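You operate a simulated robot arm through the tools that you are given. There is no shell and no other tool. Be economical: measure what you need, move in short steps, check, and stop when the job is done.

You run a simulated robot arm. Do the job below in one go: nothing can be reset, and whatever is moved stays where it is left.

## Task
Put the 75 reel from the wide ledge on the red tile and the 90 reel on the pink order card.

It is judged by the outcome, as a careful person would: the job done as asked, and still so three seconds after it is handed in. It fails if anything else is knocked over, pushed out of place, dropped, spilled or broken.

## Robot
A 6-joint arm with a two-finger parallel gripper, fixed in place. Base frame: the origin is at the foot of the arm, x ahead of it, y to its left, z up; the work surface is at about z = 0. Lengths are in m, angles in rad, forces in N, time in s.
With the tool pointing down near the work surface it reaches from about 0.14 to 0.58 m from the base axis. Its first joint turns from -1.152 to 1.152 rad. Payload 2.1 kg.
The tool frame sits at the grasp point between the pads (the TCP): z along the fingers, y along the line on which they close. The tips reach 0.03 m beyond it. Largest opening 0.094 m; finger width 0.028, thickness 0.01; the body of the gripper, 0.05 by 0.096 m, starts 0.055 m behind the TCP.
Orientation is that of the tool frame in the base frame, as a unit quaternion [x, y, z, w]. With the fingers straight down and closing along the base's y, the tool's x points along the base's -x, its y along +y and its z along -z.

## Interface
- The arm moves only by the tool apply_moves. Its argument "moves" is a list of rows, each a list of 7 numbers: the shift along the base's x, y, z in units of 150 mm (1.0 is 150 mm), then the turn, a rotation vector about the base's x, y, z in units of 180 degrees (1.0 is 180 degrees), then the finger opening in m, from 0 to 0.094. In form: [[tx, ty, tz, rx, ry, rz, gripper], ...]. A call has 1 to 20 rows; each row is the pose to reach, as a shift and turn from the pose commanded when the call began. A call with a number of a shift or a turn outside -1 to 1 is refused whole. A row lasts 0.2 s, in which the tool goes at most 0.05 m and 0.15 rad; a call with a longer step from one row to the next is refused whole, and so is a gripper value outside its range. Where a pose cannot be reached the arm comes as near as it can. A force on the tool above 40 N (or 10 N above the force at the start of the call, whichever is more), or a blocked arm, ends the call early, and 0.2 s more pass. Each finger travels about 0.072 m/s and halts on what it meets, pressing with about 28 N; the grip force reading is that of the motor and also rises with nothing between the fingers. The clock runs only during rows and for 0.2 s after the last one: add rows that repeat a pose to give the fingers time. It gives the time, the measured TCP pose, the force on the tool (base axes), the opening and the grip force at its end, in the units of the frame above (readings bear some noise), and new pictures: "show" is both (left out), scene, wrist or none.
- Cameras (640 x 400 px; columns grow to the right, rows downward): "scene" is fixed at [0.0612, -0.3909, 0.4694]; the picture's right is [0.63, -0.77, 0.00], its down [-0.54, -0.45, -0.71] and it looks along [0.55, 0.45, -0.70] (base axes); focal length 338 px, centre (320, 200). "wrist" rides on the gripper at [0.076, 0.014, -0.103] in the tool frame; the picture's right is [-0.18, 0.98, 0.00], its down [-0.75, -0.14, -0.64] and it looks along [-0.63, -0.12, 0.77] (tool axes); focal length 243 px, centre (320, 200). There is no depth. A picture from a camera that has moved, and an enlarged one, comes with that camera's place and axes in the base frame and with its lens.
- zoom(camera, box): a new picture of the part [left, top, right, bottom] of that camera's present view, enlarged. No time passes.
- hand_in(): hands the job in; it is judged then, once.

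Go step by step. Nothing tells you positions but the pictures and the camera data: compare them with the known pose of the tool, close in by small moves and look again before you grip or let go. The budget is 90 turns and 170 pictures, counting those below and the enlarged ones. Unless the task says otherwise, let go and move clear before handing in, and close with one line.

The tools are called after "Request:" as name(argument=value, ...) on one line, values as JSON. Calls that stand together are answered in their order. apply_moves: Moves the arm, as the interface text tells. Its arguments: {"type":"object","properties":{"moves":{"type":"array","items":{"type":"array","items":{"type":"number"}}},"show":{"type":"string","enum":["both","scene","wrist","none"]}},"required":["moves"]} The other tools are called the same way: zoom (camera, box) takes an enlarged picture of a part of a camera's view; hand_in () hands the job in.

At the start:

```text
time_s: 0.0
tool_pos: [0.311, -0.133, 0.224]
orientation: [0.0, 1.0, 0.0, 0.001]
ft_force: [-1.1, 0.2, 0.0]
gripper_width: 0.0942
finger_force: 0.0
```

scene: 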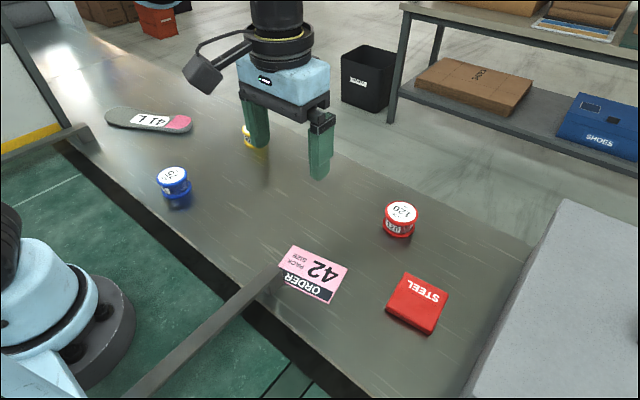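
wrist: 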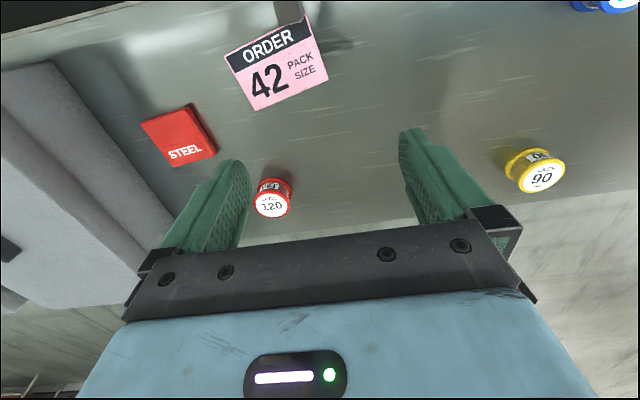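

I see a red 120 reel, a yellow 90 reel, and a blue reel whose label I need to read, plus the red tile and the pink card. I'll zoom to read labels and look for the ledges.

Request:
zoom(camera="scene", box=[90, 90, 290, 215])

Request:
zoom(camera="scene", box=[260, 180, 460, 340])

Request:
zoom(camera="wrist", box=[480, 0, 640, 100])

```text
3.20 times, centred on (190, 152) of scene
camera zoom: at [0.0612, -0.3909, 0.4694], right [0.63, -0.77, 0.0], down [-0.54, -0.45, -0.71], along [0.55, 0.45, -0.7], focal length 1081 px, centre (736, 352)
```

zoom: 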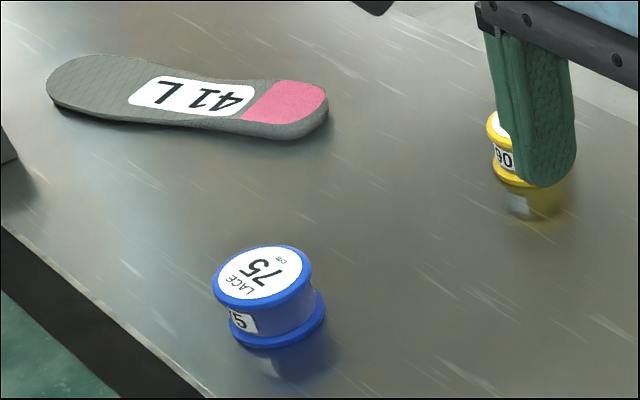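

```text
2.50 times, centred on (360, 260) of scene
camera zoom: at [0.0612, -0.3909, 0.4694], right [0.63, -0.77, 0.0], down [-0.54, -0.45, -0.71], along [0.55, 0.45, -0.7], focal length 844 px, centre (220, 50)
```

zoom: 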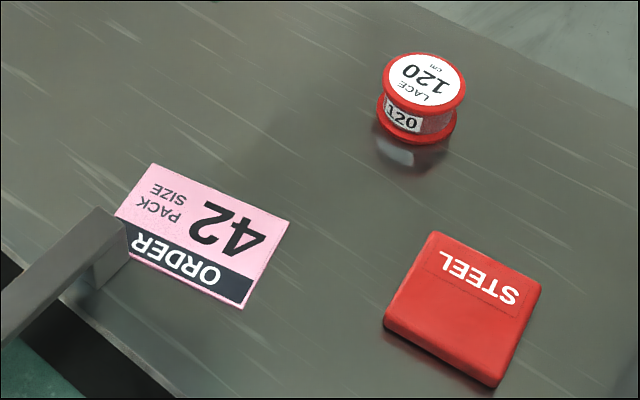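

```text
4.00 times, centred on (560, 50) of wrist
camera zoom: at [0.2342, -0.1181, 0.3253], right [0.18, 0.98, 0.0], down [0.75, -0.14, 0.64], along [0.63, -0.12, -0.77], focal length 970 px, centre (-640, 800)
```

zoom: 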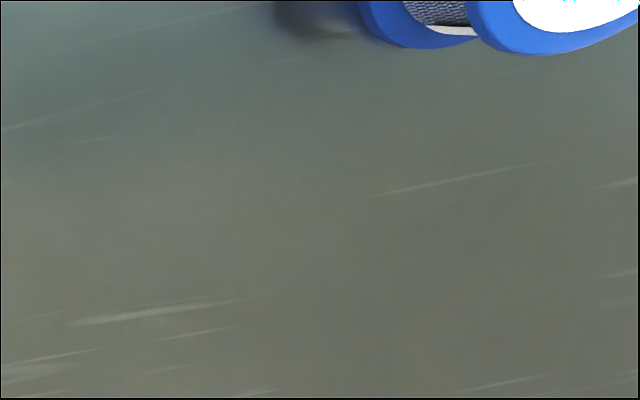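

The blue reel is the 75, at roughly (0.265, 0.147); the yellow 90 is near (0.484, 0.155), the card near (0.286, -0.186), and the tile near (0.345, -0.344). A low bar ends by the card, at about z = 0.05. I'll move above the 75 for a better look.

Request:
apply_moves(moves=[[-0.1, 0.3, 0, 0, 0, 0, 0.094], [-0.2, 0.6, 0, 0, 0, 0, 0.094], [-0.3, 0.9, 0, 0, 0, 0, 0.094]], show="none")

Request:
apply_moves(moves=[[0, 0.3, 0, 0, 0, 0, 0.094], [0, 0.6, 0, 0, 0, 0, 0.094], [0, 0.95, -0.1, 0, 0, 0, 0.094], [0, 0.95, -0.2, 0, 0, 0, 0.094]])

```text
time_s: 0.8
tool_pos: [0.2667, 0.0023, 0.2224]
orientation: [0.0, 1.0, -0.001, 0.001]
ft_force: [0.7, -0.3, -0.3]
gripper_width: 0.0938
finger_force: 0.0
```

```text
refused: row 3 steps farther than a row can; nothing moved
```

The arm has done the first leg and the second was refused for step length. I'll retry with smaller steps.

Request:
apply_moves(moves=[[0, 0.3, 0, 0, 0, 0, 0.094], [0, 0.6, 0, 0, 0, 0, 0.094], [0, 0.85, -0.1, 0, 0, 0, 0.094], [0, 0.95, -0.3, 0, 0, 0, 0.094]])

```text
time_s: 1.8
tool_pos: [0.265, 0.1465, 0.1779]
orientation: [0.0, 1.0, 0.0, 0.001]
ft_force: [0.1, -0.4, -1.1]
gripper_width: 0.0941
finger_force: 0.0
camera wrist: at [0.1874, 0.16, 0.2798], right [0.18, 0.98, 0.0], down [0.75, -0.14, 0.64], along [0.63, -0.12, -0.77], focal length 243 px, centre (320, 200)
```

scene: 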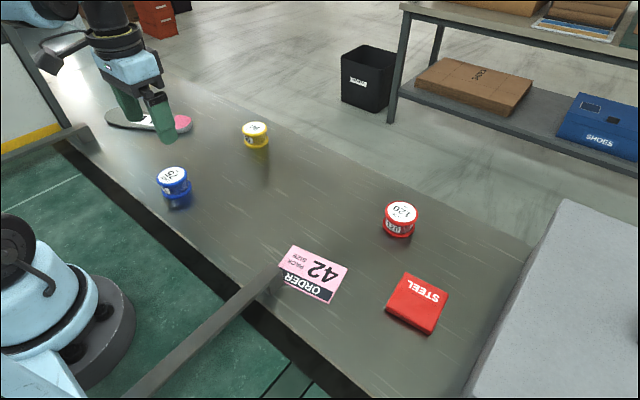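
wrist: 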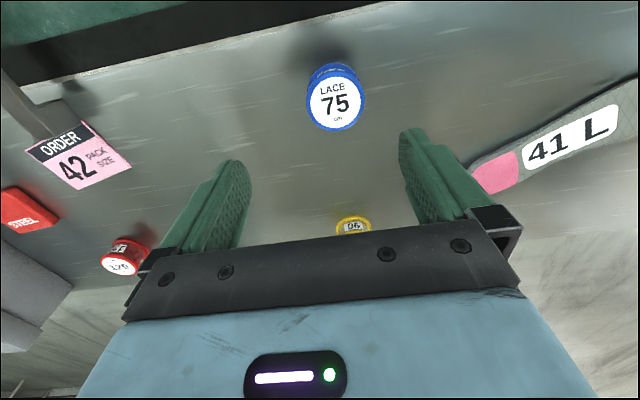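

The wrist view confirms the blue 75, now estimated at (0.27, 0.158) with its top near z = 0.035-0.045. I'll come lower above it.

Request:
apply_moves(moves=[[0.02, 0.075, -0.25, 0, 0, 0, 0.094], [0.02, 0.075, -0.5, 0, 0, 0, 0.094]])

```text
time_s: 2.4
tool_pos: [0.2686, 0.1559, 0.1051]
orientation: [0.001, 1.0, 0.001, 0.001]
ft_force: [0.0, -0.6, -0.5]
gripper_width: 0.0939
finger_force: 0.0
camera wrist: at [0.1913, 0.1711, 0.2049], right [0.18, 0.98, 0.0], down [0.75, -0.14, 0.64], along [0.63, -0.12, -0.77], focal length 243 px, centre (320, 200)
```

scene: 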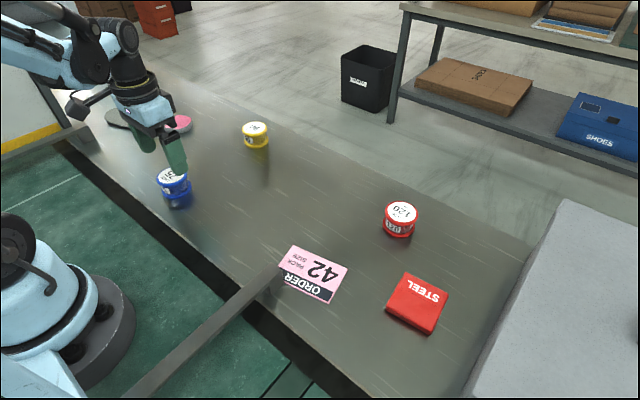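
wrist: 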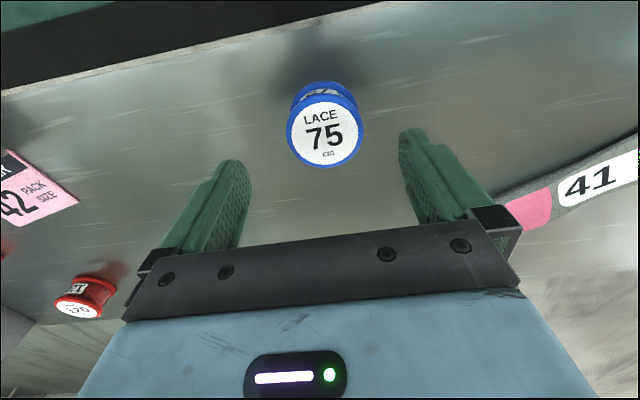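

The reel sits between the fingers, slightly to +y; I estimate (0.267, 0.160) with its top at about z = 0.03. I'll shift 4 mm and descend partway.

Request:
apply_moves(moves=[[0, 0.02, -0.15, 0, 0, 0, 0.094], [0, 0.02, -0.3, 0, 0, 0, 0.094]])

Request:
zoom(camera="scene", box=[110, 110, 270, 210])

```text
time_s: 3.0
tool_pos: [0.2681, 0.1597, 0.0587]
orientation: [-0.001, 1.0, 0.0, 0.001]
ft_force: [-0.3, -0.4, 0.5]
gripper_width: 0.0937
finger_force: 0.1
camera wrist: at [0.1919, 0.174, 0.1603], right [0.18, 0.98, 0.0], down [0.75, -0.14, 0.64], along [0.63, -0.12, -0.77], focal length 243 px, centre (320, 200)
```

scene: 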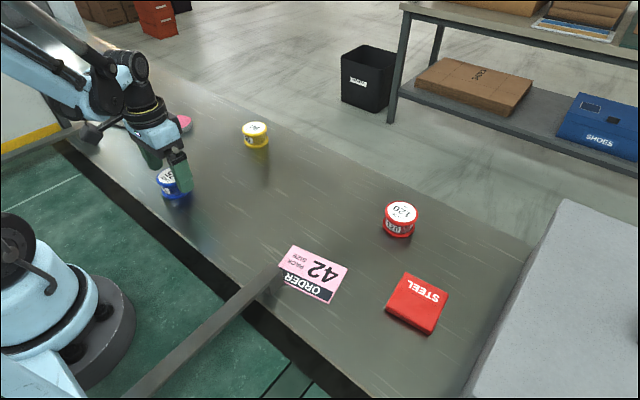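
wrist: 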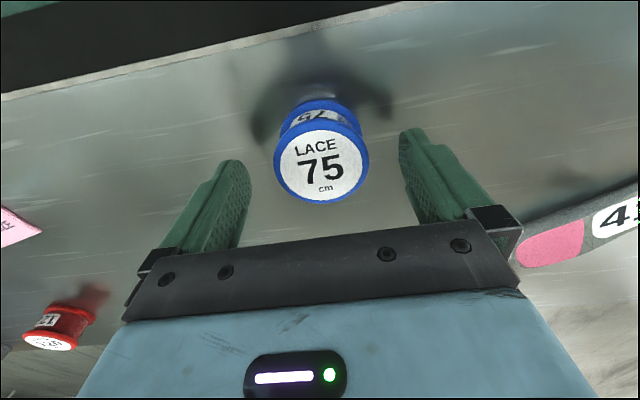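

```text
4.00 times, centred on (190, 160) of scene
camera zoom: at [0.0612, -0.3909, 0.4694], right [0.63, -0.77, 0.0], down [-0.54, -0.45, -0.71], along [0.55, 0.45, -0.7], focal length 1351 px, centre (840, 360)
```

zoom: 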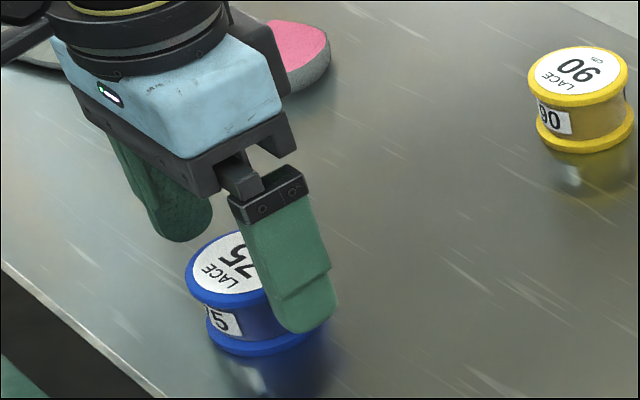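

Well centred on the 75. I'll go down to z of about 0.036 and close.

Request:
apply_moves(moves=[[0, 0, -0.15, 0, 0, 0, 0.094], [0, 0, -0.15, 0, 0, 0, 0.07], [0, 0, -0.15, 0, 0, 0, 0.05], [0, 0, -0.15, 0, 0, 0, 0.04], [0, 0, -0.15, 0, 0, 0, 0.04]])

```text
time_s: 4.2
tool_pos: [0.2675, 0.1589, 0.037]
orientation: [0.0, 1.0, 0.0, 0.001]
ft_force: [1.3, -0.9, -0.4]
gripper_width: 0.058
finger_force: 27.8
camera wrist: at [0.1914, 0.1738, 0.1376], right [0.18, 0.98, 0.0], down [0.75, -0.14, 0.64], along [0.63, -0.12, -0.77], focal length 243 px, centre (320, 200)
```

scene: 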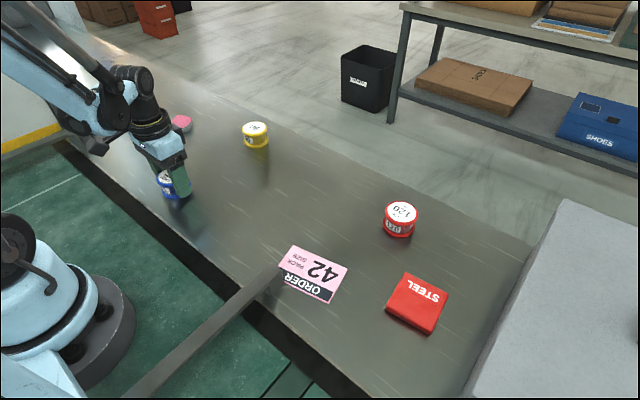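
wrist: 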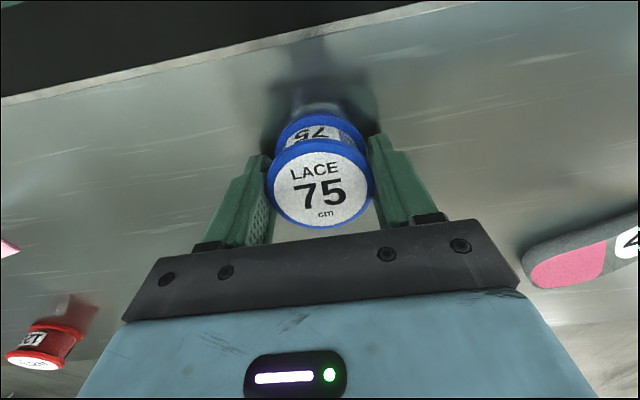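

The 75 is gripped (0.058 m wide). I'll lift and check it.

Request:
apply_moves(moves=[[0, 0, 0.15, 0, 0, 0, 0.04], [0, 0, 0.4, 0, 0, 0, 0.04], [0, 0, 0.7, 0, 0, 0, 0.04], [0, 0, 1.0, 0, 0, 0, 0.04]], show="none")

Request:
apply_moves(moves=[[0, -0.3, 0, 0, 0, 0, 0.04], [0, -0.6, 0, 0, 0, 0, 0.04], [0, -0.9, 0, 0, 0, 0, 0.04]])

```text
time_s: 5.2
tool_pos: [0.27, 0.16, 0.1869]
orientation: [0.0, 1.0, -0.001, 0.001]
ft_force: [0.0, 0.0, -0.5]
gripper_width: 0.0581
finger_force: 27.7
```

```text
time_s: 6.0
tool_pos: [0.2694, 0.0251, 0.1863]
orientation: [-0.001, 1.0, 0.001, 0.001]
ft_force: [-0.1, 0.3, -0.7]
gripper_width: 0.0581
finger_force: 28.1
camera wrist: at [0.1925, 0.0386, 0.2873], right [0.18, 0.98, 0.0], down [0.75, -0.14, 0.64], along [0.63, -0.12, -0.77], focal length 243 px, centre (320, 200)
```

scene: 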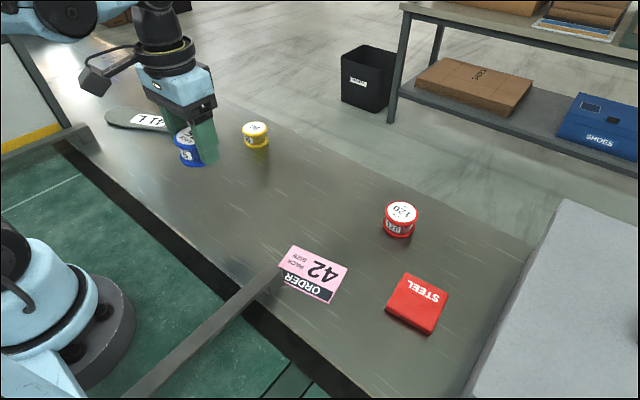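
wrist: 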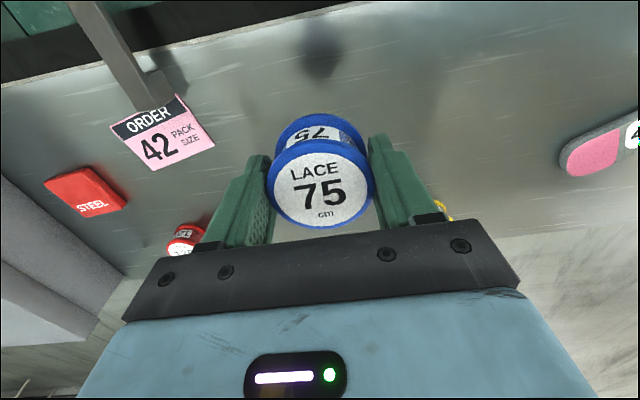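

The reel is held securely. I'll continue toward the tile at this height and look at the grey block beside it.

Request:
apply_moves(moves=[[0.1, -0.3, 0.1, 0, 0, 0, 0.04], [0.2, -0.6, 0.1, 0, 0, 0, 0.04], [0.3, -0.9, 0.1, 0, 0, 0, 0.04]], show="none")

Request:
apply_moves(moves=[[0.05, -0.3, 0, 0, 0, 0, 0.04], [0.1, -0.6, 0, 0, 0, 0, 0.04], [0.15, -0.9, 0, 0, 0, 0, 0.04]])

```text
time_s: 6.8
tool_pos: [0.314, -0.1121, 0.2013]
orientation: [-0.001, 1.0, 0.002, 0.001]
ft_force: [0.9, -1.1, -0.8]
gripper_width: 0.0579
finger_force: 28.2
```

```text
time_s: 7.6
tool_pos: [0.3365, -0.2471, 0.2017]
orientation: [0.0, 1.0, 0.0, 0.001]
ft_force: [0.0, 0.5, -1.5]
gripper_width: 0.0582
finger_force: 27.8
camera wrist: at [0.2597, -0.2323, 0.303], right [0.18, 0.98, 0.0], down [0.75, -0.14, 0.64], along [0.63, -0.12, -0.77], focal length 243 px, centre (320, 200)
```

scene: 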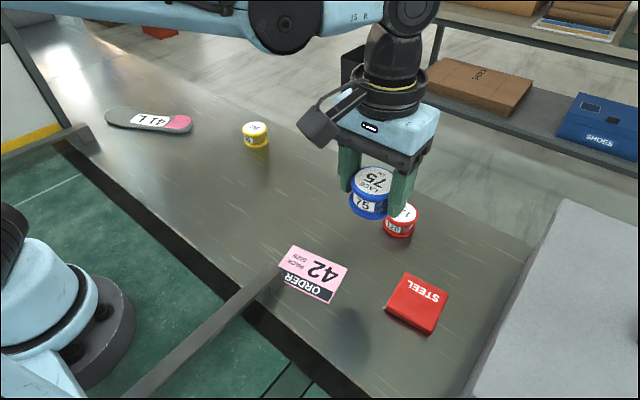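
wrist: 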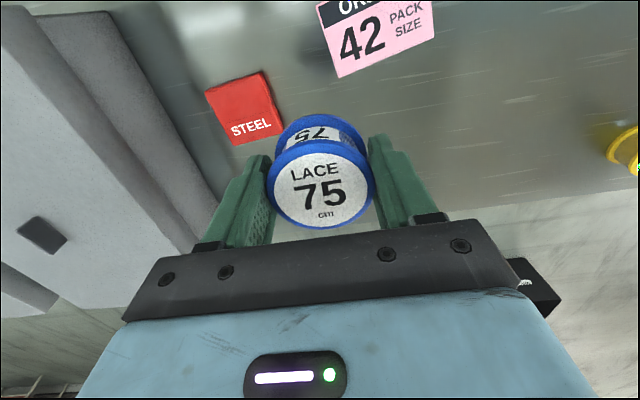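

The tile centre is at about (0.343, -0.340) from both cameras. The grey block's side is near y = -0.437 and about 0.09 high, so there's clearance. I'll move over the tile and lower to z of about 0.12.

Request:
apply_moves(moves=[[0.02, -0.3, 0, 0, 0, 0, 0.04], [0.043, -0.62, 0, 0, 0, 0, 0.04], [0.043, -0.62, -0.27, 0, 0, 0, 0.04], [0.043, -0.62, -0.54, 0, 0, 0, 0.04]])

Request:
zoom(camera="scene", box=[340, 200, 500, 360])

```text
time_s: 8.6
tool_pos: [0.3425, -0.3397, 0.1208]
orientation: [0.0, 1.0, 0.0, 0.001]
ft_force: [0.1, 0.0, -1.1]
gripper_width: 0.0582
finger_force: 28.0
camera wrist: at [0.2658, -0.3246, 0.2222], right [0.18, 0.98, 0.0], down [0.75, -0.14, 0.64], along [0.63, -0.12, -0.77], focal length 243 px, centre (320, 200)
```

scene: 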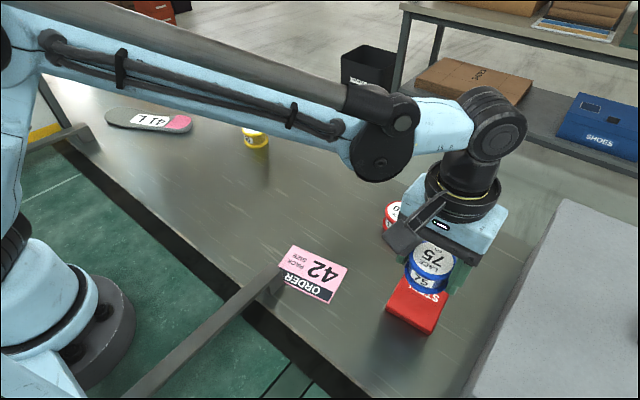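
wrist: 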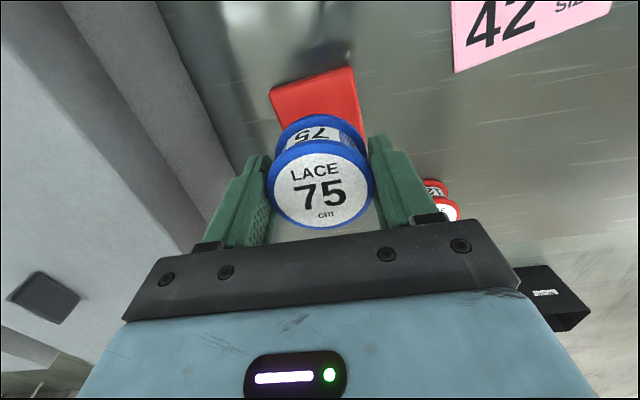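

```text
2.50 times, centred on (420, 280) of scene
camera zoom: at [0.0612, -0.3909, 0.4694], right [0.63, -0.77, 0.0], down [-0.54, -0.45, -0.71], along [0.55, 0.45, -0.7], focal length 844 px, centre (70, 0)
```

zoom: 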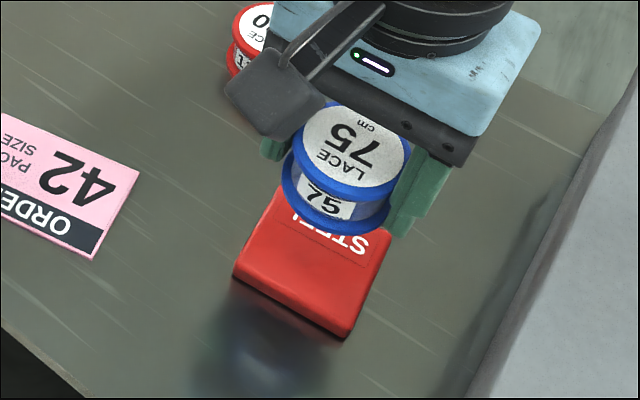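

Aligned over the tile. I'll lower to z of about 0.065 and check.

Request:
apply_moves(moves=[[0.005, 0, -0.2, 0, 0, 0, 0.04], [0.005, 0, -0.37, 0, 0, 0, 0.04]])

Request:
zoom(camera="scene", box=[360, 240, 480, 360])

```text
time_s: 9.2
tool_pos: [0.3442, -0.3374, 0.0633]
orientation: [-0.001, 1.0, 0.0, 0.001]
ft_force: [0.5, -0.1, -1.1]
gripper_width: 0.058
finger_force: 27.8
camera wrist: at [0.2674, -0.3242, 0.1662], right [0.18, 0.98, 0.0], down [0.75, -0.14, 0.64], along [0.63, -0.12, -0.77], focal length 243 px, centre (320, 200)
```

scene: 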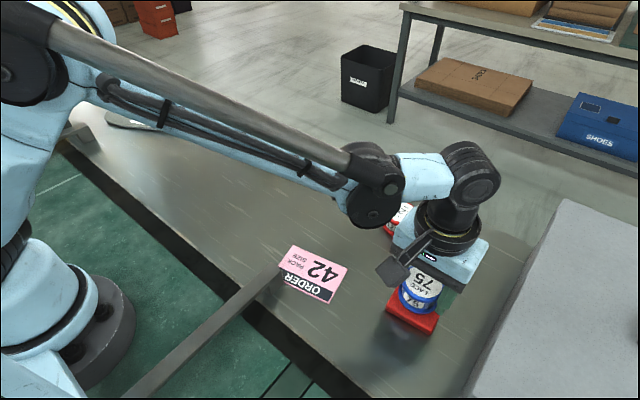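
wrist: 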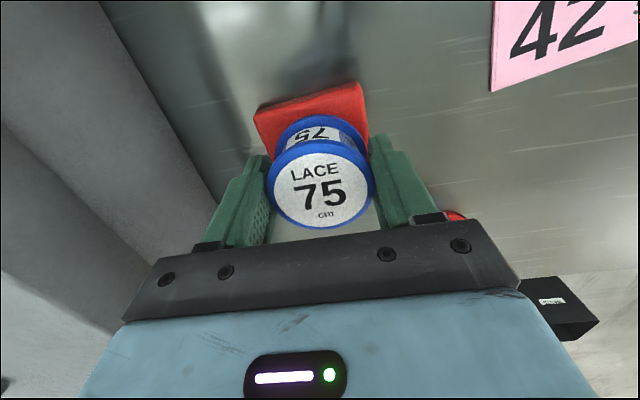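

```text
3.33 times, centred on (420, 300) of scene
camera zoom: at [0.0612, -0.3909, 0.4694], right [0.63, -0.77, 0.0], down [-0.54, -0.45, -0.71], along [0.55, 0.45, -0.7], focal length 1126 px, centre (-13, -133)
```

zoom: 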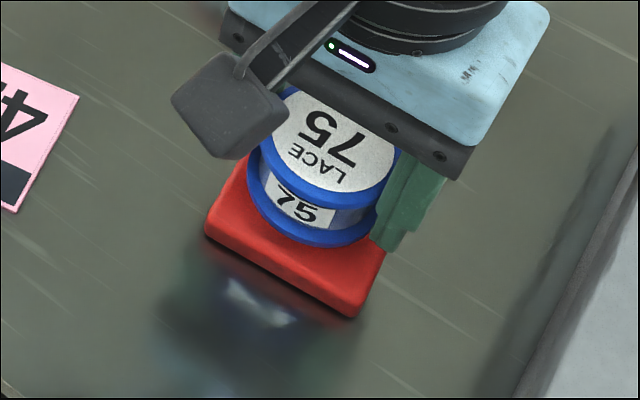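

The reel is over the tile within about 3 mm. I'll correct slightly and ease down.

Request:
apply_moves(moves=[[0.005, -0.02, -0.03, 0, 0, 0, 0.04], [0.005, -0.02, -0.06, 0, 0, 0, 0.04], [0.005, -0.02, -0.06, 0, 0, 0, 0.04]])

Request:
zoom(camera="scene", box=[380, 260, 460, 340])

```text
time_s: 10.0
tool_pos: [0.3435, -0.3413, 0.0566]
orientation: [0.0, 1.0, 0.0, 0.001]
ft_force: [-0.4, 0.3, -0.3]
gripper_width: 0.0582
finger_force: 27.7
camera wrist: at [0.2678, -0.3274, 0.1573], right [0.18, 0.98, 0.0], down [0.75, -0.14, 0.64], along [0.63, -0.12, -0.77], focal length 243 px, centre (320, 200)
```

scene: 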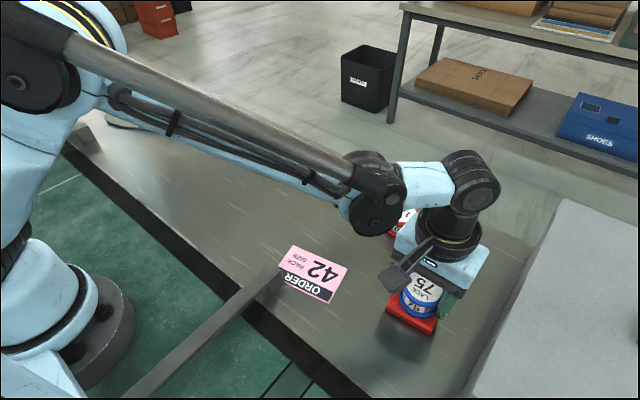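
wrist: 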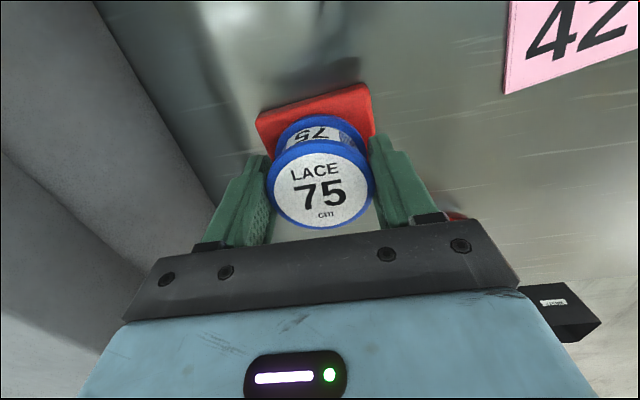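

```text
5.00 times, centred on (420, 300) of scene
camera zoom: at [0.0612, -0.3909, 0.4694], right [0.63, -0.77, 0.0], down [-0.54, -0.45, -0.71], along [0.55, 0.45, -0.7], focal length 1688 px, centre (-180, -300)
```

zoom: 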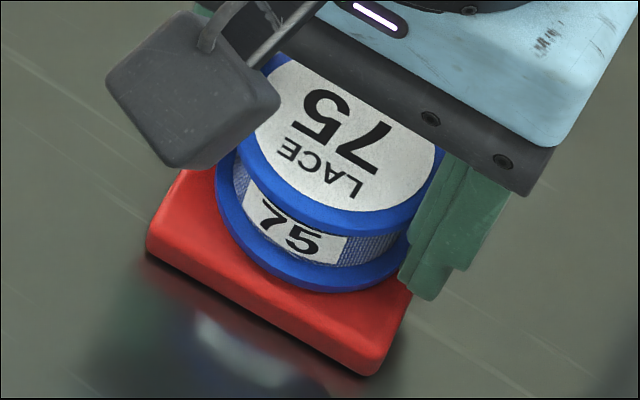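

Nearly touching and well centred. I'll ease further down until there's contact.

Request:
apply_moves(moves=[[0.005, 0.007, -0.015, 0, 0, 0, 0.04], [0.005, 0.007, -0.03, 0, 0, 0, 0.04], [0.005, 0.007, -0.03, 0, 0, 0, 0.04]], show="none")

Request:
zoom(camera="scene", box=[380, 260, 460, 340])

```text
time_s: 10.8
tool_pos: [0.3458, -0.3411, 0.0525]
orientation: [-0.002, 1.0, 0.0, 0.001]
ft_force: [0.9, 0.8, 3.9]
gripper_width: 0.0577
finger_force: 28.2
```

```text
5.00 times, centred on (420, 300) of scene
camera zoom: at [0.0612, -0.3909, 0.4694], right [0.63, -0.77, 0.0], down [-0.54, -0.45, -0.71], along [0.55, 0.45, -0.7], focal length 1688 px, centre (-180, -300)
```

zoom: 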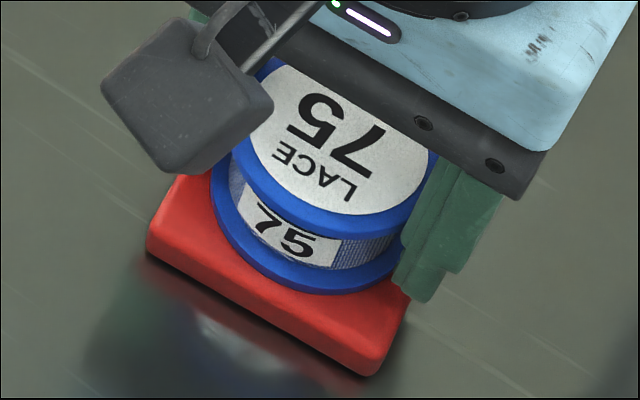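

There's contact at 3.9 N and the reel sits on the tile. I'll release gently and rise.

Request:
apply_moves(moves=[[0, 0, 0, 0, 0, 0, 0.062], [0, 0, 0, 0, 0, 0, 0.08], [0, 0, 0, 0, 0, 0, 0.09], [0, 0, 0, 0, 0, 0, 0.09], [0, 0, 0.15, 0, 0, 0, 0.09], [0, 0, 0.4, 0, 0, 0, 0.09], [0, 0, 0.7, 0, 0, 0, 0.09], [0, 0, 0.95, 0, 0, 0, 0.09]])

Request:
zoom(camera="scene", box=[360, 240, 480, 360])

```text
time_s: 12.6
tool_pos: [0.344, -0.3413, 0.1942]
orientation: [0.0, 1.0, 0.0, 0.0]
ft_force: [0.4, -0.2, -0.1]
gripper_width: 0.0903
finger_force: 0.2
camera wrist: at [0.2681, -0.3262, 0.2956], right [0.18, 0.98, 0.0], down [0.75, -0.14, 0.64], along [0.63, -0.12, -0.77], focal length 243 px, centre (320, 200)
```

scene: 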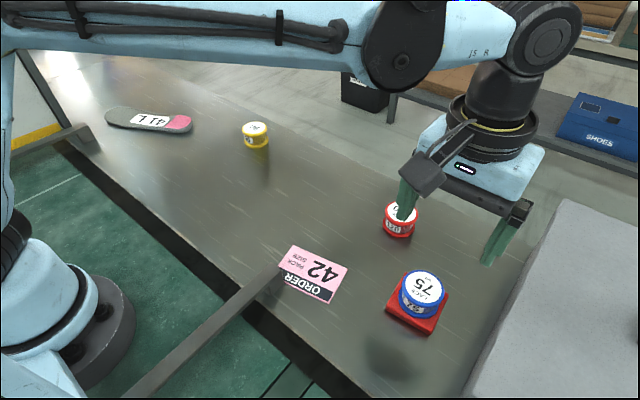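
wrist: 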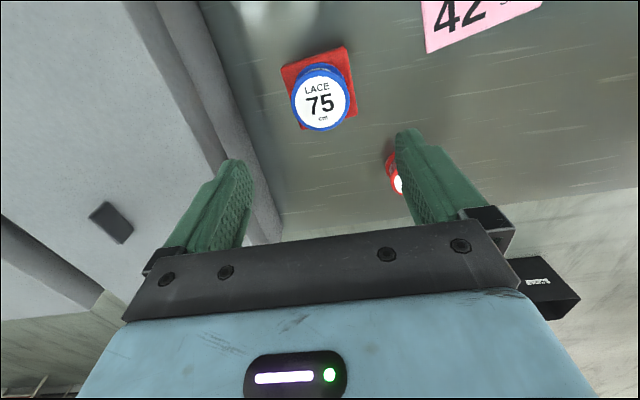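

```text
3.33 times, centred on (420, 300) of scene
camera zoom: at [0.0612, -0.3909, 0.4694], right [0.63, -0.77, 0.0], down [-0.54, -0.45, -0.71], along [0.55, 0.45, -0.7], focal length 1126 px, centre (-13, -133)
```

zoom: 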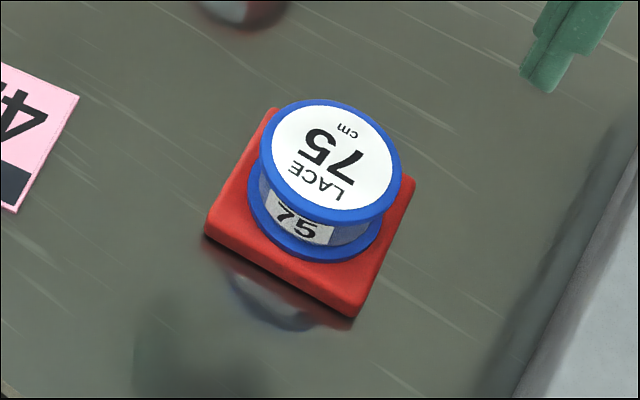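

The 75 sits centred and flat on the tile, with nothing else disturbed. Now I head to the yellow 90 at about (0.486, 0.158).

Request:
apply_moves(moves=[[0, 0.3, 0, 0, 0, 0, 0.094], [0, 0.6, 0, 0, 0, 0, 0.094], [0, 0.9, 0, 0, 0, 0, 0.094]], show="none")

Request:
apply_moves(moves=[[0.1, 0.3, 0, 0, 0, 0, 0.094], [0.2, 0.6, 0, 0, 0, 0, 0.094], [0.3, 0.9, 0, 0, 0, 0, 0.094]], show="none")

Request:
apply_moves(moves=[[0.1, 0.3, 0, 0, 0, 0, 0.094], [0.2, 0.6, 0, 0, 0, 0, 0.094], [0.3, 0.9, 0, 0, 0, 0, 0.094]], show="none")

Request:
apply_moves(moves=[[0.1, 0.3, 0, 0, 0, 0, 0.094], [0.2, 0.58, -0.1, 0, 0, 0, 0.094], [0.3, 0.58, -0.3, 0, 0, 0, 0.094]])

```text
time_s: 13.4
tool_pos: [0.3438, -0.2051, 0.1939]
orientation: [0.0, 1.0, -0.001, 0.001]
ft_force: [0.2, -0.3, -0.3]
gripper_width: 0.0939
finger_force: 0.1
```

```text
time_s: 14.2
tool_pos: [0.3892, -0.0703, 0.1944]
orientation: [0.0, 1.0, 0.0, 0.001]
ft_force: [0.1, 0.4, -1.0]
gripper_width: 0.0937
finger_force: 0.1
```

```text
time_s: 15.0
tool_pos: [0.4345, 0.0655, 0.1931]
orientation: [0.001, 1.0, -0.001, 0.002]
ft_force: [0.3, -0.2, -0.1]
gripper_width: 0.0942
finger_force: 0.0
```

```text
time_s: 15.8
tool_pos: [0.481, 0.1517, 0.1505]
orientation: [0.001, 1.0, 0.0, 0.001]
ft_force: [-0.7, 0.0, 0.4]
gripper_width: 0.0941
finger_force: 0.2
camera wrist: at [0.4041, 0.166, 0.2513], right [0.18, 0.98, 0.0], down [0.75, -0.14, 0.64], along [0.63, -0.12, -0.77], focal length 243 px, centre (320, 200)
```

scene: 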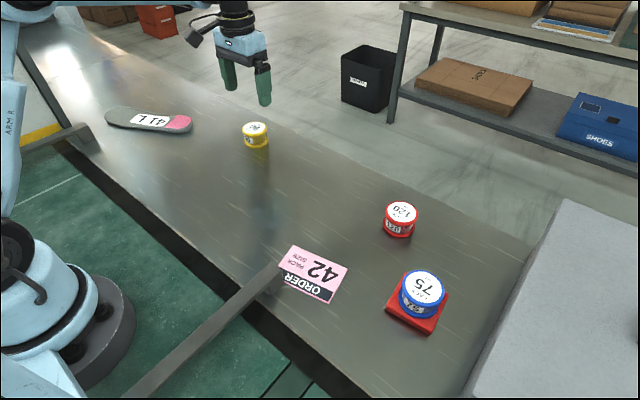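
wrist: 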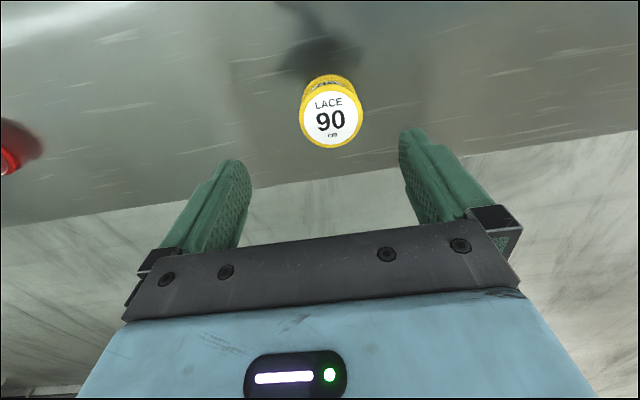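

The 90 is at (0.485, 0.160). I'll move above it and lower to z of about 0.06.

Request:
apply_moves(moves=[[0.02, 0.05, -0.2, 0, 0, 0, 0.094], [0.02, 0.05, -0.4, 0, 0, 0, 0.094], [0.02, 0.05, -0.6, 0, 0, 0, 0.094]])

```text
time_s: 16.6
tool_pos: [0.483, 0.1595, 0.0584]
orientation: [0.0, 1.0, -0.001, 0.0]
ft_force: [-0.1, 0.0, -0.6]
gripper_width: 0.0941
finger_force: 0.0
camera wrist: at [0.4061, 0.1738, 0.1603], right [0.18, 0.98, 0.0], down [0.75, -0.14, 0.64], along [0.63, -0.12, -0.77], focal length 243 px, centre (320, 200)
```

scene: 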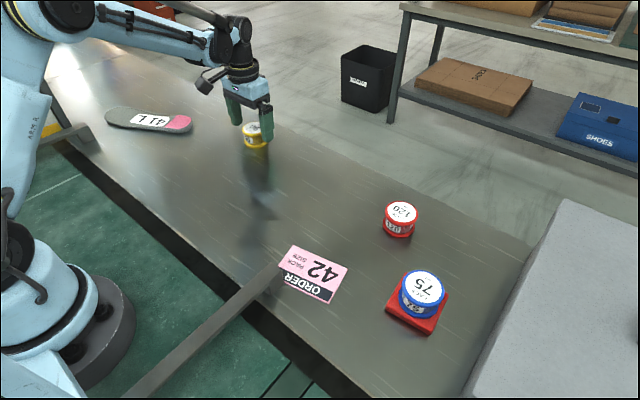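
wrist: 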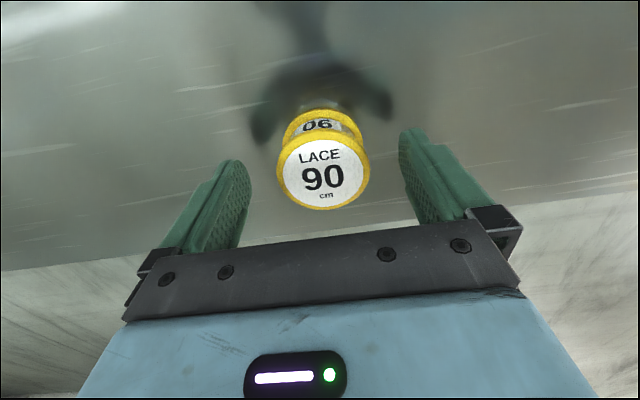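

The view matches that of the 75, about 3 mm further in x. I'll descend with that correction and close.

Request:
apply_moves(moves=[[0.02, 0, -0.15, 0, 0, 0, 0.094], [0.02, 0, -0.15, 0, 0, 0, 0.07], [0.02, 0, -0.15, 0, 0, 0, 0.05], [0.02, 0, -0.15, 0, 0, 0, 0.04], [0.02, 0, -0.15, 0, 0, 0, 0.04]], show="wrist")

```text
time_s: 17.8
tool_pos: [0.4854, 0.1577, 0.0365]
orientation: [-0.001, 1.0, 0.0, 0.001]
ft_force: [-0.5, -0.2, -0.7]
gripper_width: 0.0587
finger_force: 28.0
camera wrist: at [0.4094, 0.1729, 0.1384], right [0.18, 0.98, 0.0], down [0.75, -0.14, 0.64], along [0.63, -0.12, -0.77], focal length 243 px, centre (320, 200)
```

wrist: 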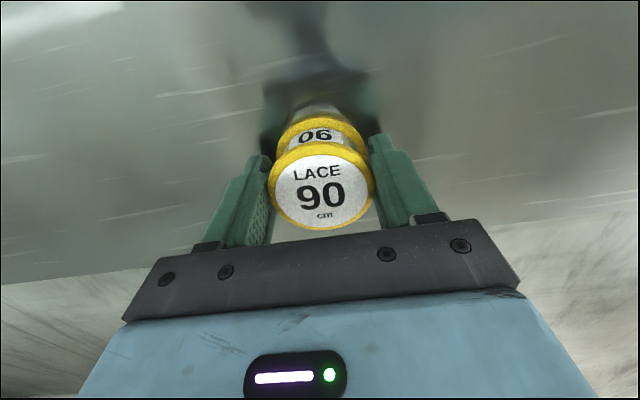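

The 90 is gripped. I'll lift it and carry it towards the card.

Request:
apply_moves(moves=[[0, 0, 0.15, 0, 0, 0, 0.04], [0, 0, 0.4, 0, 0, 0, 0.04], [0, 0, 0.7, 0, 0, 0, 0.04], [0, 0, 1.0, 0, 0, 0, 0.04]], show="none")

Request:
apply_moves(moves=[[-0.2, -0.25, 0, 0, 0, 0, 0.04], [-0.4, -0.5, 0, 0, 0, 0, 0.04], [-0.6, -0.75, 0, 0, 0, 0, 0.04], [-0.8, -1.0, 0, 0, 0, 0, 0.04]], show="none")

Request:
apply_moves(moves=[[-0.1, -0.25, 0, 0, 0, 0, 0.04], [-0.25, -0.5, 0, 0, 0, 0, 0.04], [-0.4, -0.75, 0, 0, 0, 0, 0.04], [-0.5, -1.0, 0, 0, 0, 0, 0.04]])

```text
time_s: 18.8
tool_pos: [0.4867, 0.1577, 0.1872]
orientation: [0.0, 1.0, -0.001, 0.001]
ft_force: [0.4, -0.7, 0.0]
gripper_width: 0.0583
finger_force: 28.1
```

```text
time_s: 19.8
tool_pos: [0.3666, 0.0098, 0.1876]
orientation: [-0.001, 1.0, 0.001, 0.001]
ft_force: [-0.6, 0.1, 0.0]
gripper_width: 0.0586
finger_force: 27.9
```

```text
time_s: 20.8
tool_pos: [0.2911, -0.1409, 0.188]
orientation: [-0.001, 1.0, 0.001, 0.001]
ft_force: [-0.7, 0.2, -1.2]
gripper_width: 0.0586
finger_force: 27.7
camera wrist: at [0.214, -0.1273, 0.2892], right [0.18, 0.98, 0.0], down [0.75, -0.14, 0.64], along [0.63, -0.12, -0.77], focal length 243 px, centre (320, 200)
```

scene: 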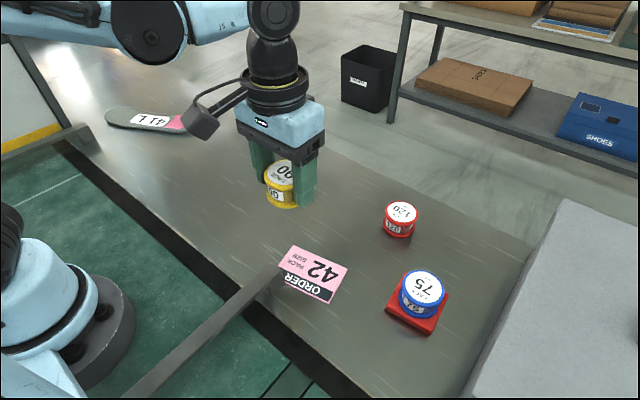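
wrist: 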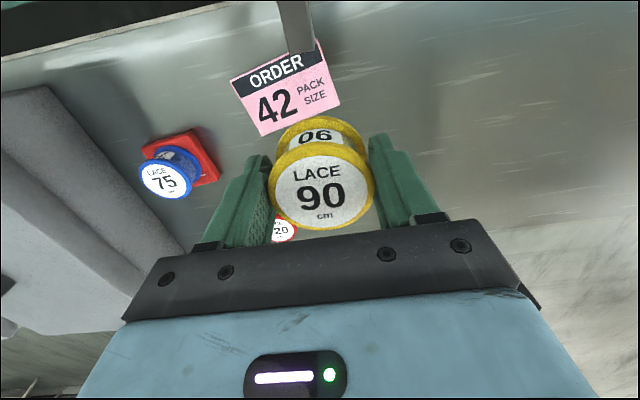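

The card's centre is about (0.289, -0.182), sized roughly 0.07 by 0.10, with the low bar (top no higher than 0.07) ending near x = 0.24. I'll move over the card and lower to z of about 0.09.

Request:
apply_moves(moves=[[0.005, -0.275, 0, 0, 0, 0, 0.04], [0.005, -0.275, -0.3, 0, 0, 0, 0.04], [0.005, -0.275, -0.6, 0, 0, 0, 0.04]])

Request:
zoom(camera="scene", box=[240, 190, 380, 320])

```text
time_s: 21.6
tool_pos: [0.2915, -0.1829, 0.0961]
orientation: [-0.001, 1.0, 0.0, 0.001]
ft_force: [-0.1, 0.0, -0.8]
gripper_width: 0.0588
finger_force: 27.7
camera wrist: at [0.2153, -0.1689, 0.198], right [0.18, 0.98, 0.0], down [0.75, -0.14, 0.64], along [0.63, -0.12, -0.77], focal length 243 px, centre (320, 200)
```

scene: 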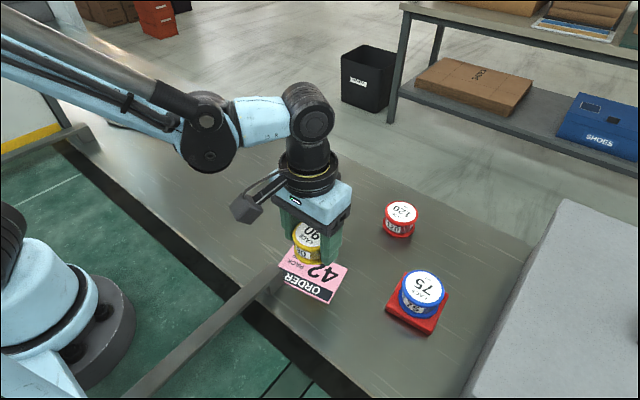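
wrist: 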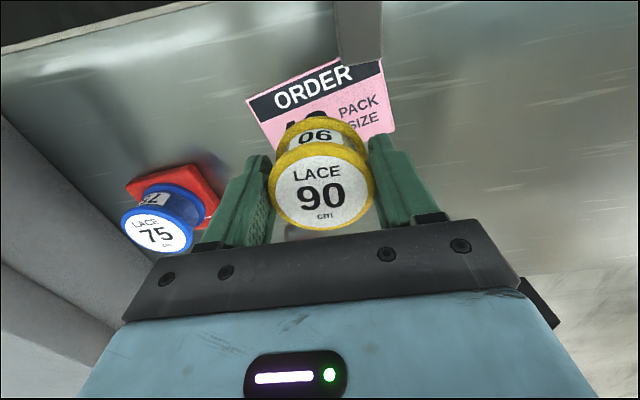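

```text
3.08 times, centred on (310, 255) of scene
camera zoom: at [0.0612, -0.3909, 0.4694], right [0.63, -0.77, 0.0], down [-0.54, -0.45, -0.71], along [0.55, 0.45, -0.7], focal length 1039 px, centre (351, 31)
```

zoom: 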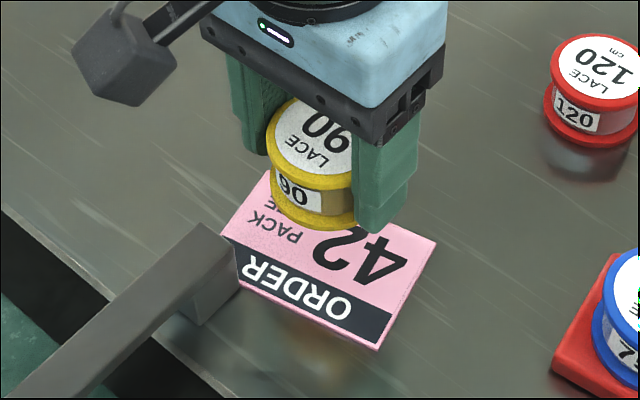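

The reel is over the card and the fingers clear the bar by about 2.5 cm. I'll lower to z of about 0.05 and check.

Request:
apply_moves(moves=[[0, 0.01, -0.15, 0, 0, 0, 0.04], [0, 0.01, -0.3, 0, 0, 0, 0.04]])

Request:
zoom(camera="scene", box=[240, 190, 380, 320])

```text
time_s: 22.2
tool_pos: [0.2931, -0.1812, 0.0512]
orientation: [0.0, 1.0, 0.001, 0.001]
ft_force: [-0.8, -0.4, -0.7]
gripper_width: 0.0585
finger_force: 28.5
camera wrist: at [0.2158, -0.1667, 0.1533], right [0.18, 0.98, 0.0], down [0.75, -0.14, 0.64], along [0.63, -0.12, -0.77], focal length 243 px, centre (320, 200)
```

scene: 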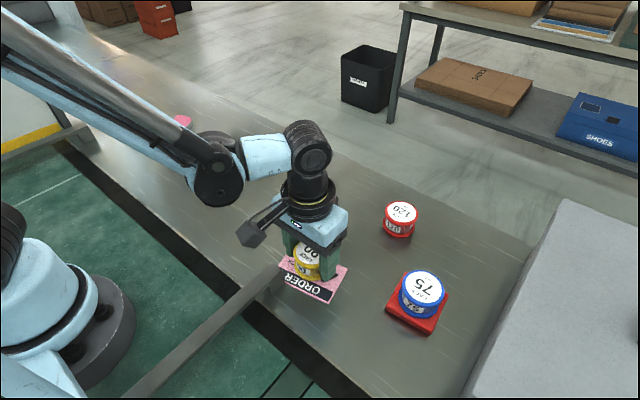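
wrist: 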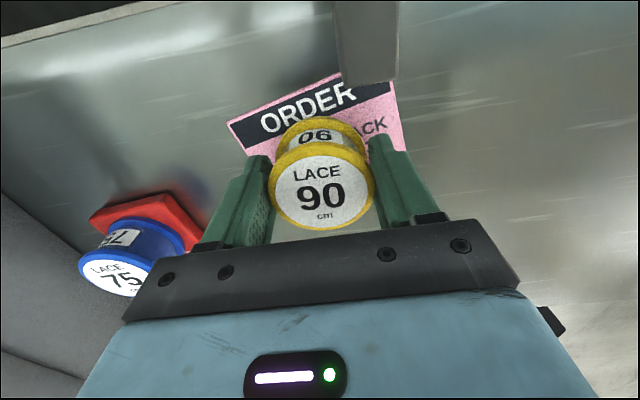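

```text
3.08 times, centred on (310, 255) of scene
camera zoom: at [0.0612, -0.3909, 0.4694], right [0.63, -0.77, 0.0], down [-0.54, -0.45, -0.71], along [0.55, 0.45, -0.7], focal length 1039 px, centre (351, 31)
```

zoom: 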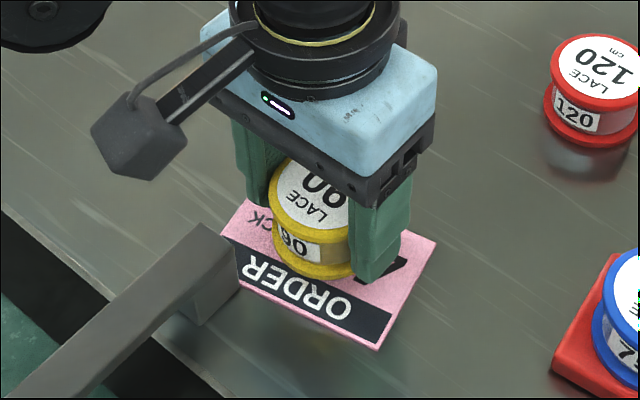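

The reel is well aligned; the last 14 mm will bring it to the card's centre. I'll ease down.

Request:
apply_moves(moves=[[-0.005, -0.005, -0.03, 0, 0, 0, 0.04], [-0.005, -0.005, -0.06, 0, 0, 0, 0.04], [-0.005, -0.005, -0.085, 0, 0, 0, 0.04], [-0.005, -0.005, -0.085, 0, 0, 0, 0.04]], show="wrist")

Request:
zoom(camera="scene", box=[240, 190, 380, 320])

```text
time_s: 23.2
tool_pos: [0.2907, -0.1825, 0.0386]
orientation: [-0.001, 1.0, 0.0, 0.002]
ft_force: [0.5, -1.0, 22.6]
gripper_width: 0.0588
finger_force: 28.2
camera wrist: at [0.2147, -0.1674, 0.1403], right [0.18, 0.98, 0.0], down [0.75, -0.14, 0.64], along [0.63, -0.12, -0.77], focal length 243 px, centre (320, 200)
```

wrist: 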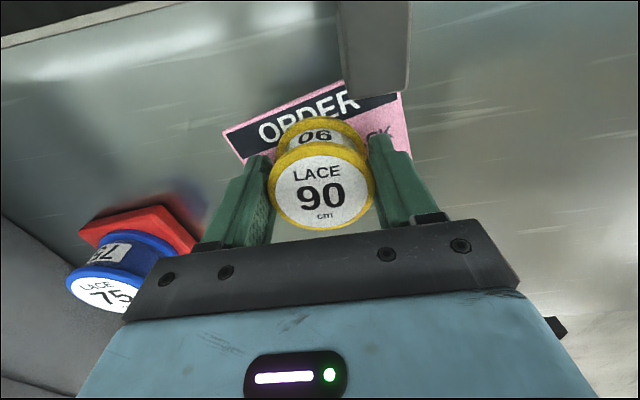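

```text
3.08 times, centred on (310, 255) of scene
camera zoom: at [0.0611, -0.3908, 0.4694], right [0.63, -0.77, 0.0], down [-0.54, -0.45, -0.71], along [0.55, 0.45, -0.7], focal length 1039 px, centre (351, 31)
```

zoom: 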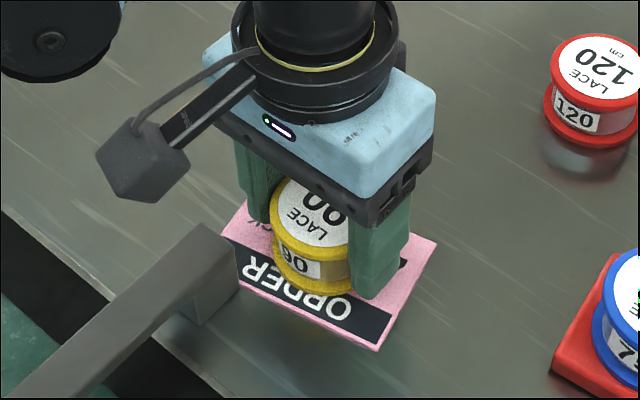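

The reel is on the card but pressing at 22 N; I'll relieve that by about 1.5 mm, then open and rise straight up.

Request:
apply_moves(moves=[[0, 0, 0.008, 0, 0, 0, 0.04], [0, 0, 0.01, 0, 0, 0, 0.062], [0, 0, 0.01, 0, 0, 0, 0.08], [0, 0, 0.01, 0, 0, 0, 0.088], [0, 0, 0.01, 0, 0, 0, 0.088], [0, 0, 0.15, 0, 0, 0, 0.088], [0, 0, 0.4, 0, 0, 0, 0.088], [0, 0, 0.7, 0, 0, 0, 0.088], [0, 0, 1.0, 0, 0, 0, 0.088]])

Request:
zoom(camera="scene", box=[240, 190, 380, 320])

```text
time_s: 25.2
tool_pos: [0.2906, -0.1818, 0.1888]
orientation: [-0.001, 1.0, 0.0, 0.001]
ft_force: [-0.5, -0.1, -0.6]
gripper_width: 0.0881
finger_force: 0.0
camera wrist: at [0.2141, -0.1674, 0.2905], right [0.18, 0.98, 0.0], down [0.75, -0.14, 0.64], along [0.63, -0.12, -0.77], focal length 243 px, centre (320, 200)
```

scene: 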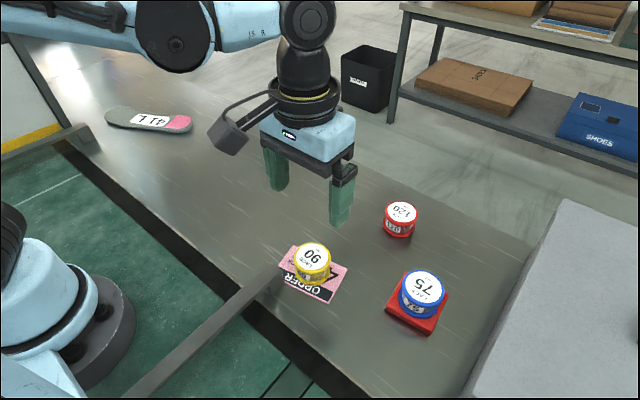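
wrist: 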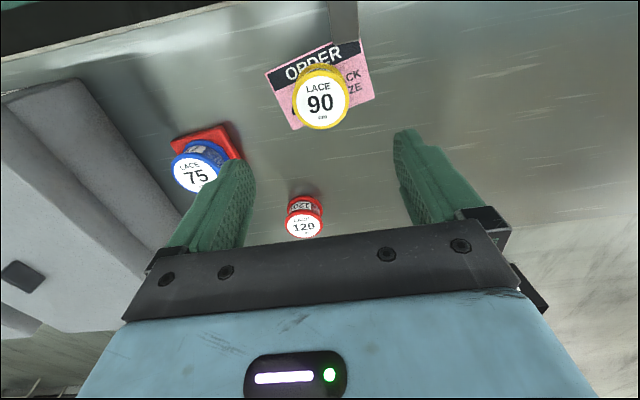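

```text
3.08 times, centred on (310, 255) of scene
camera zoom: at [0.0612, -0.3909, 0.4694], right [0.63, -0.77, 0.0], down [-0.54, -0.45, -0.71], along [0.55, 0.45, -0.7], focal length 1039 px, centre (351, 31)
```

zoom: 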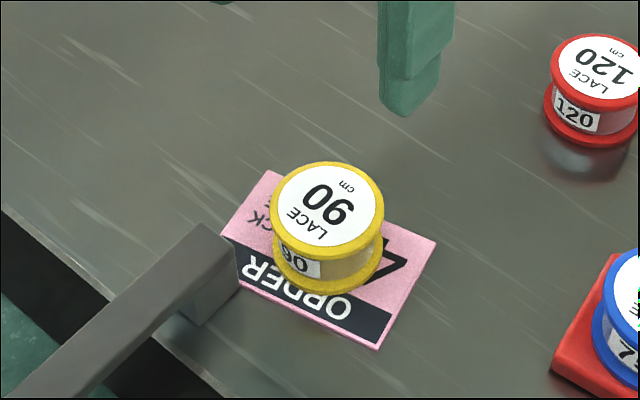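

Both reels stand upright where asked: the 75 on the red tile and the 90 on the card. Nothing else has moved and the gripper is clear, so I'm handing in.

Request:
hand_in()

```text
The job is handed in.
```

The 75 reel is on the red tile and the 90 reel is on the pink order card; both are standing upright, nothing else was disturbed, and the job is handed in.
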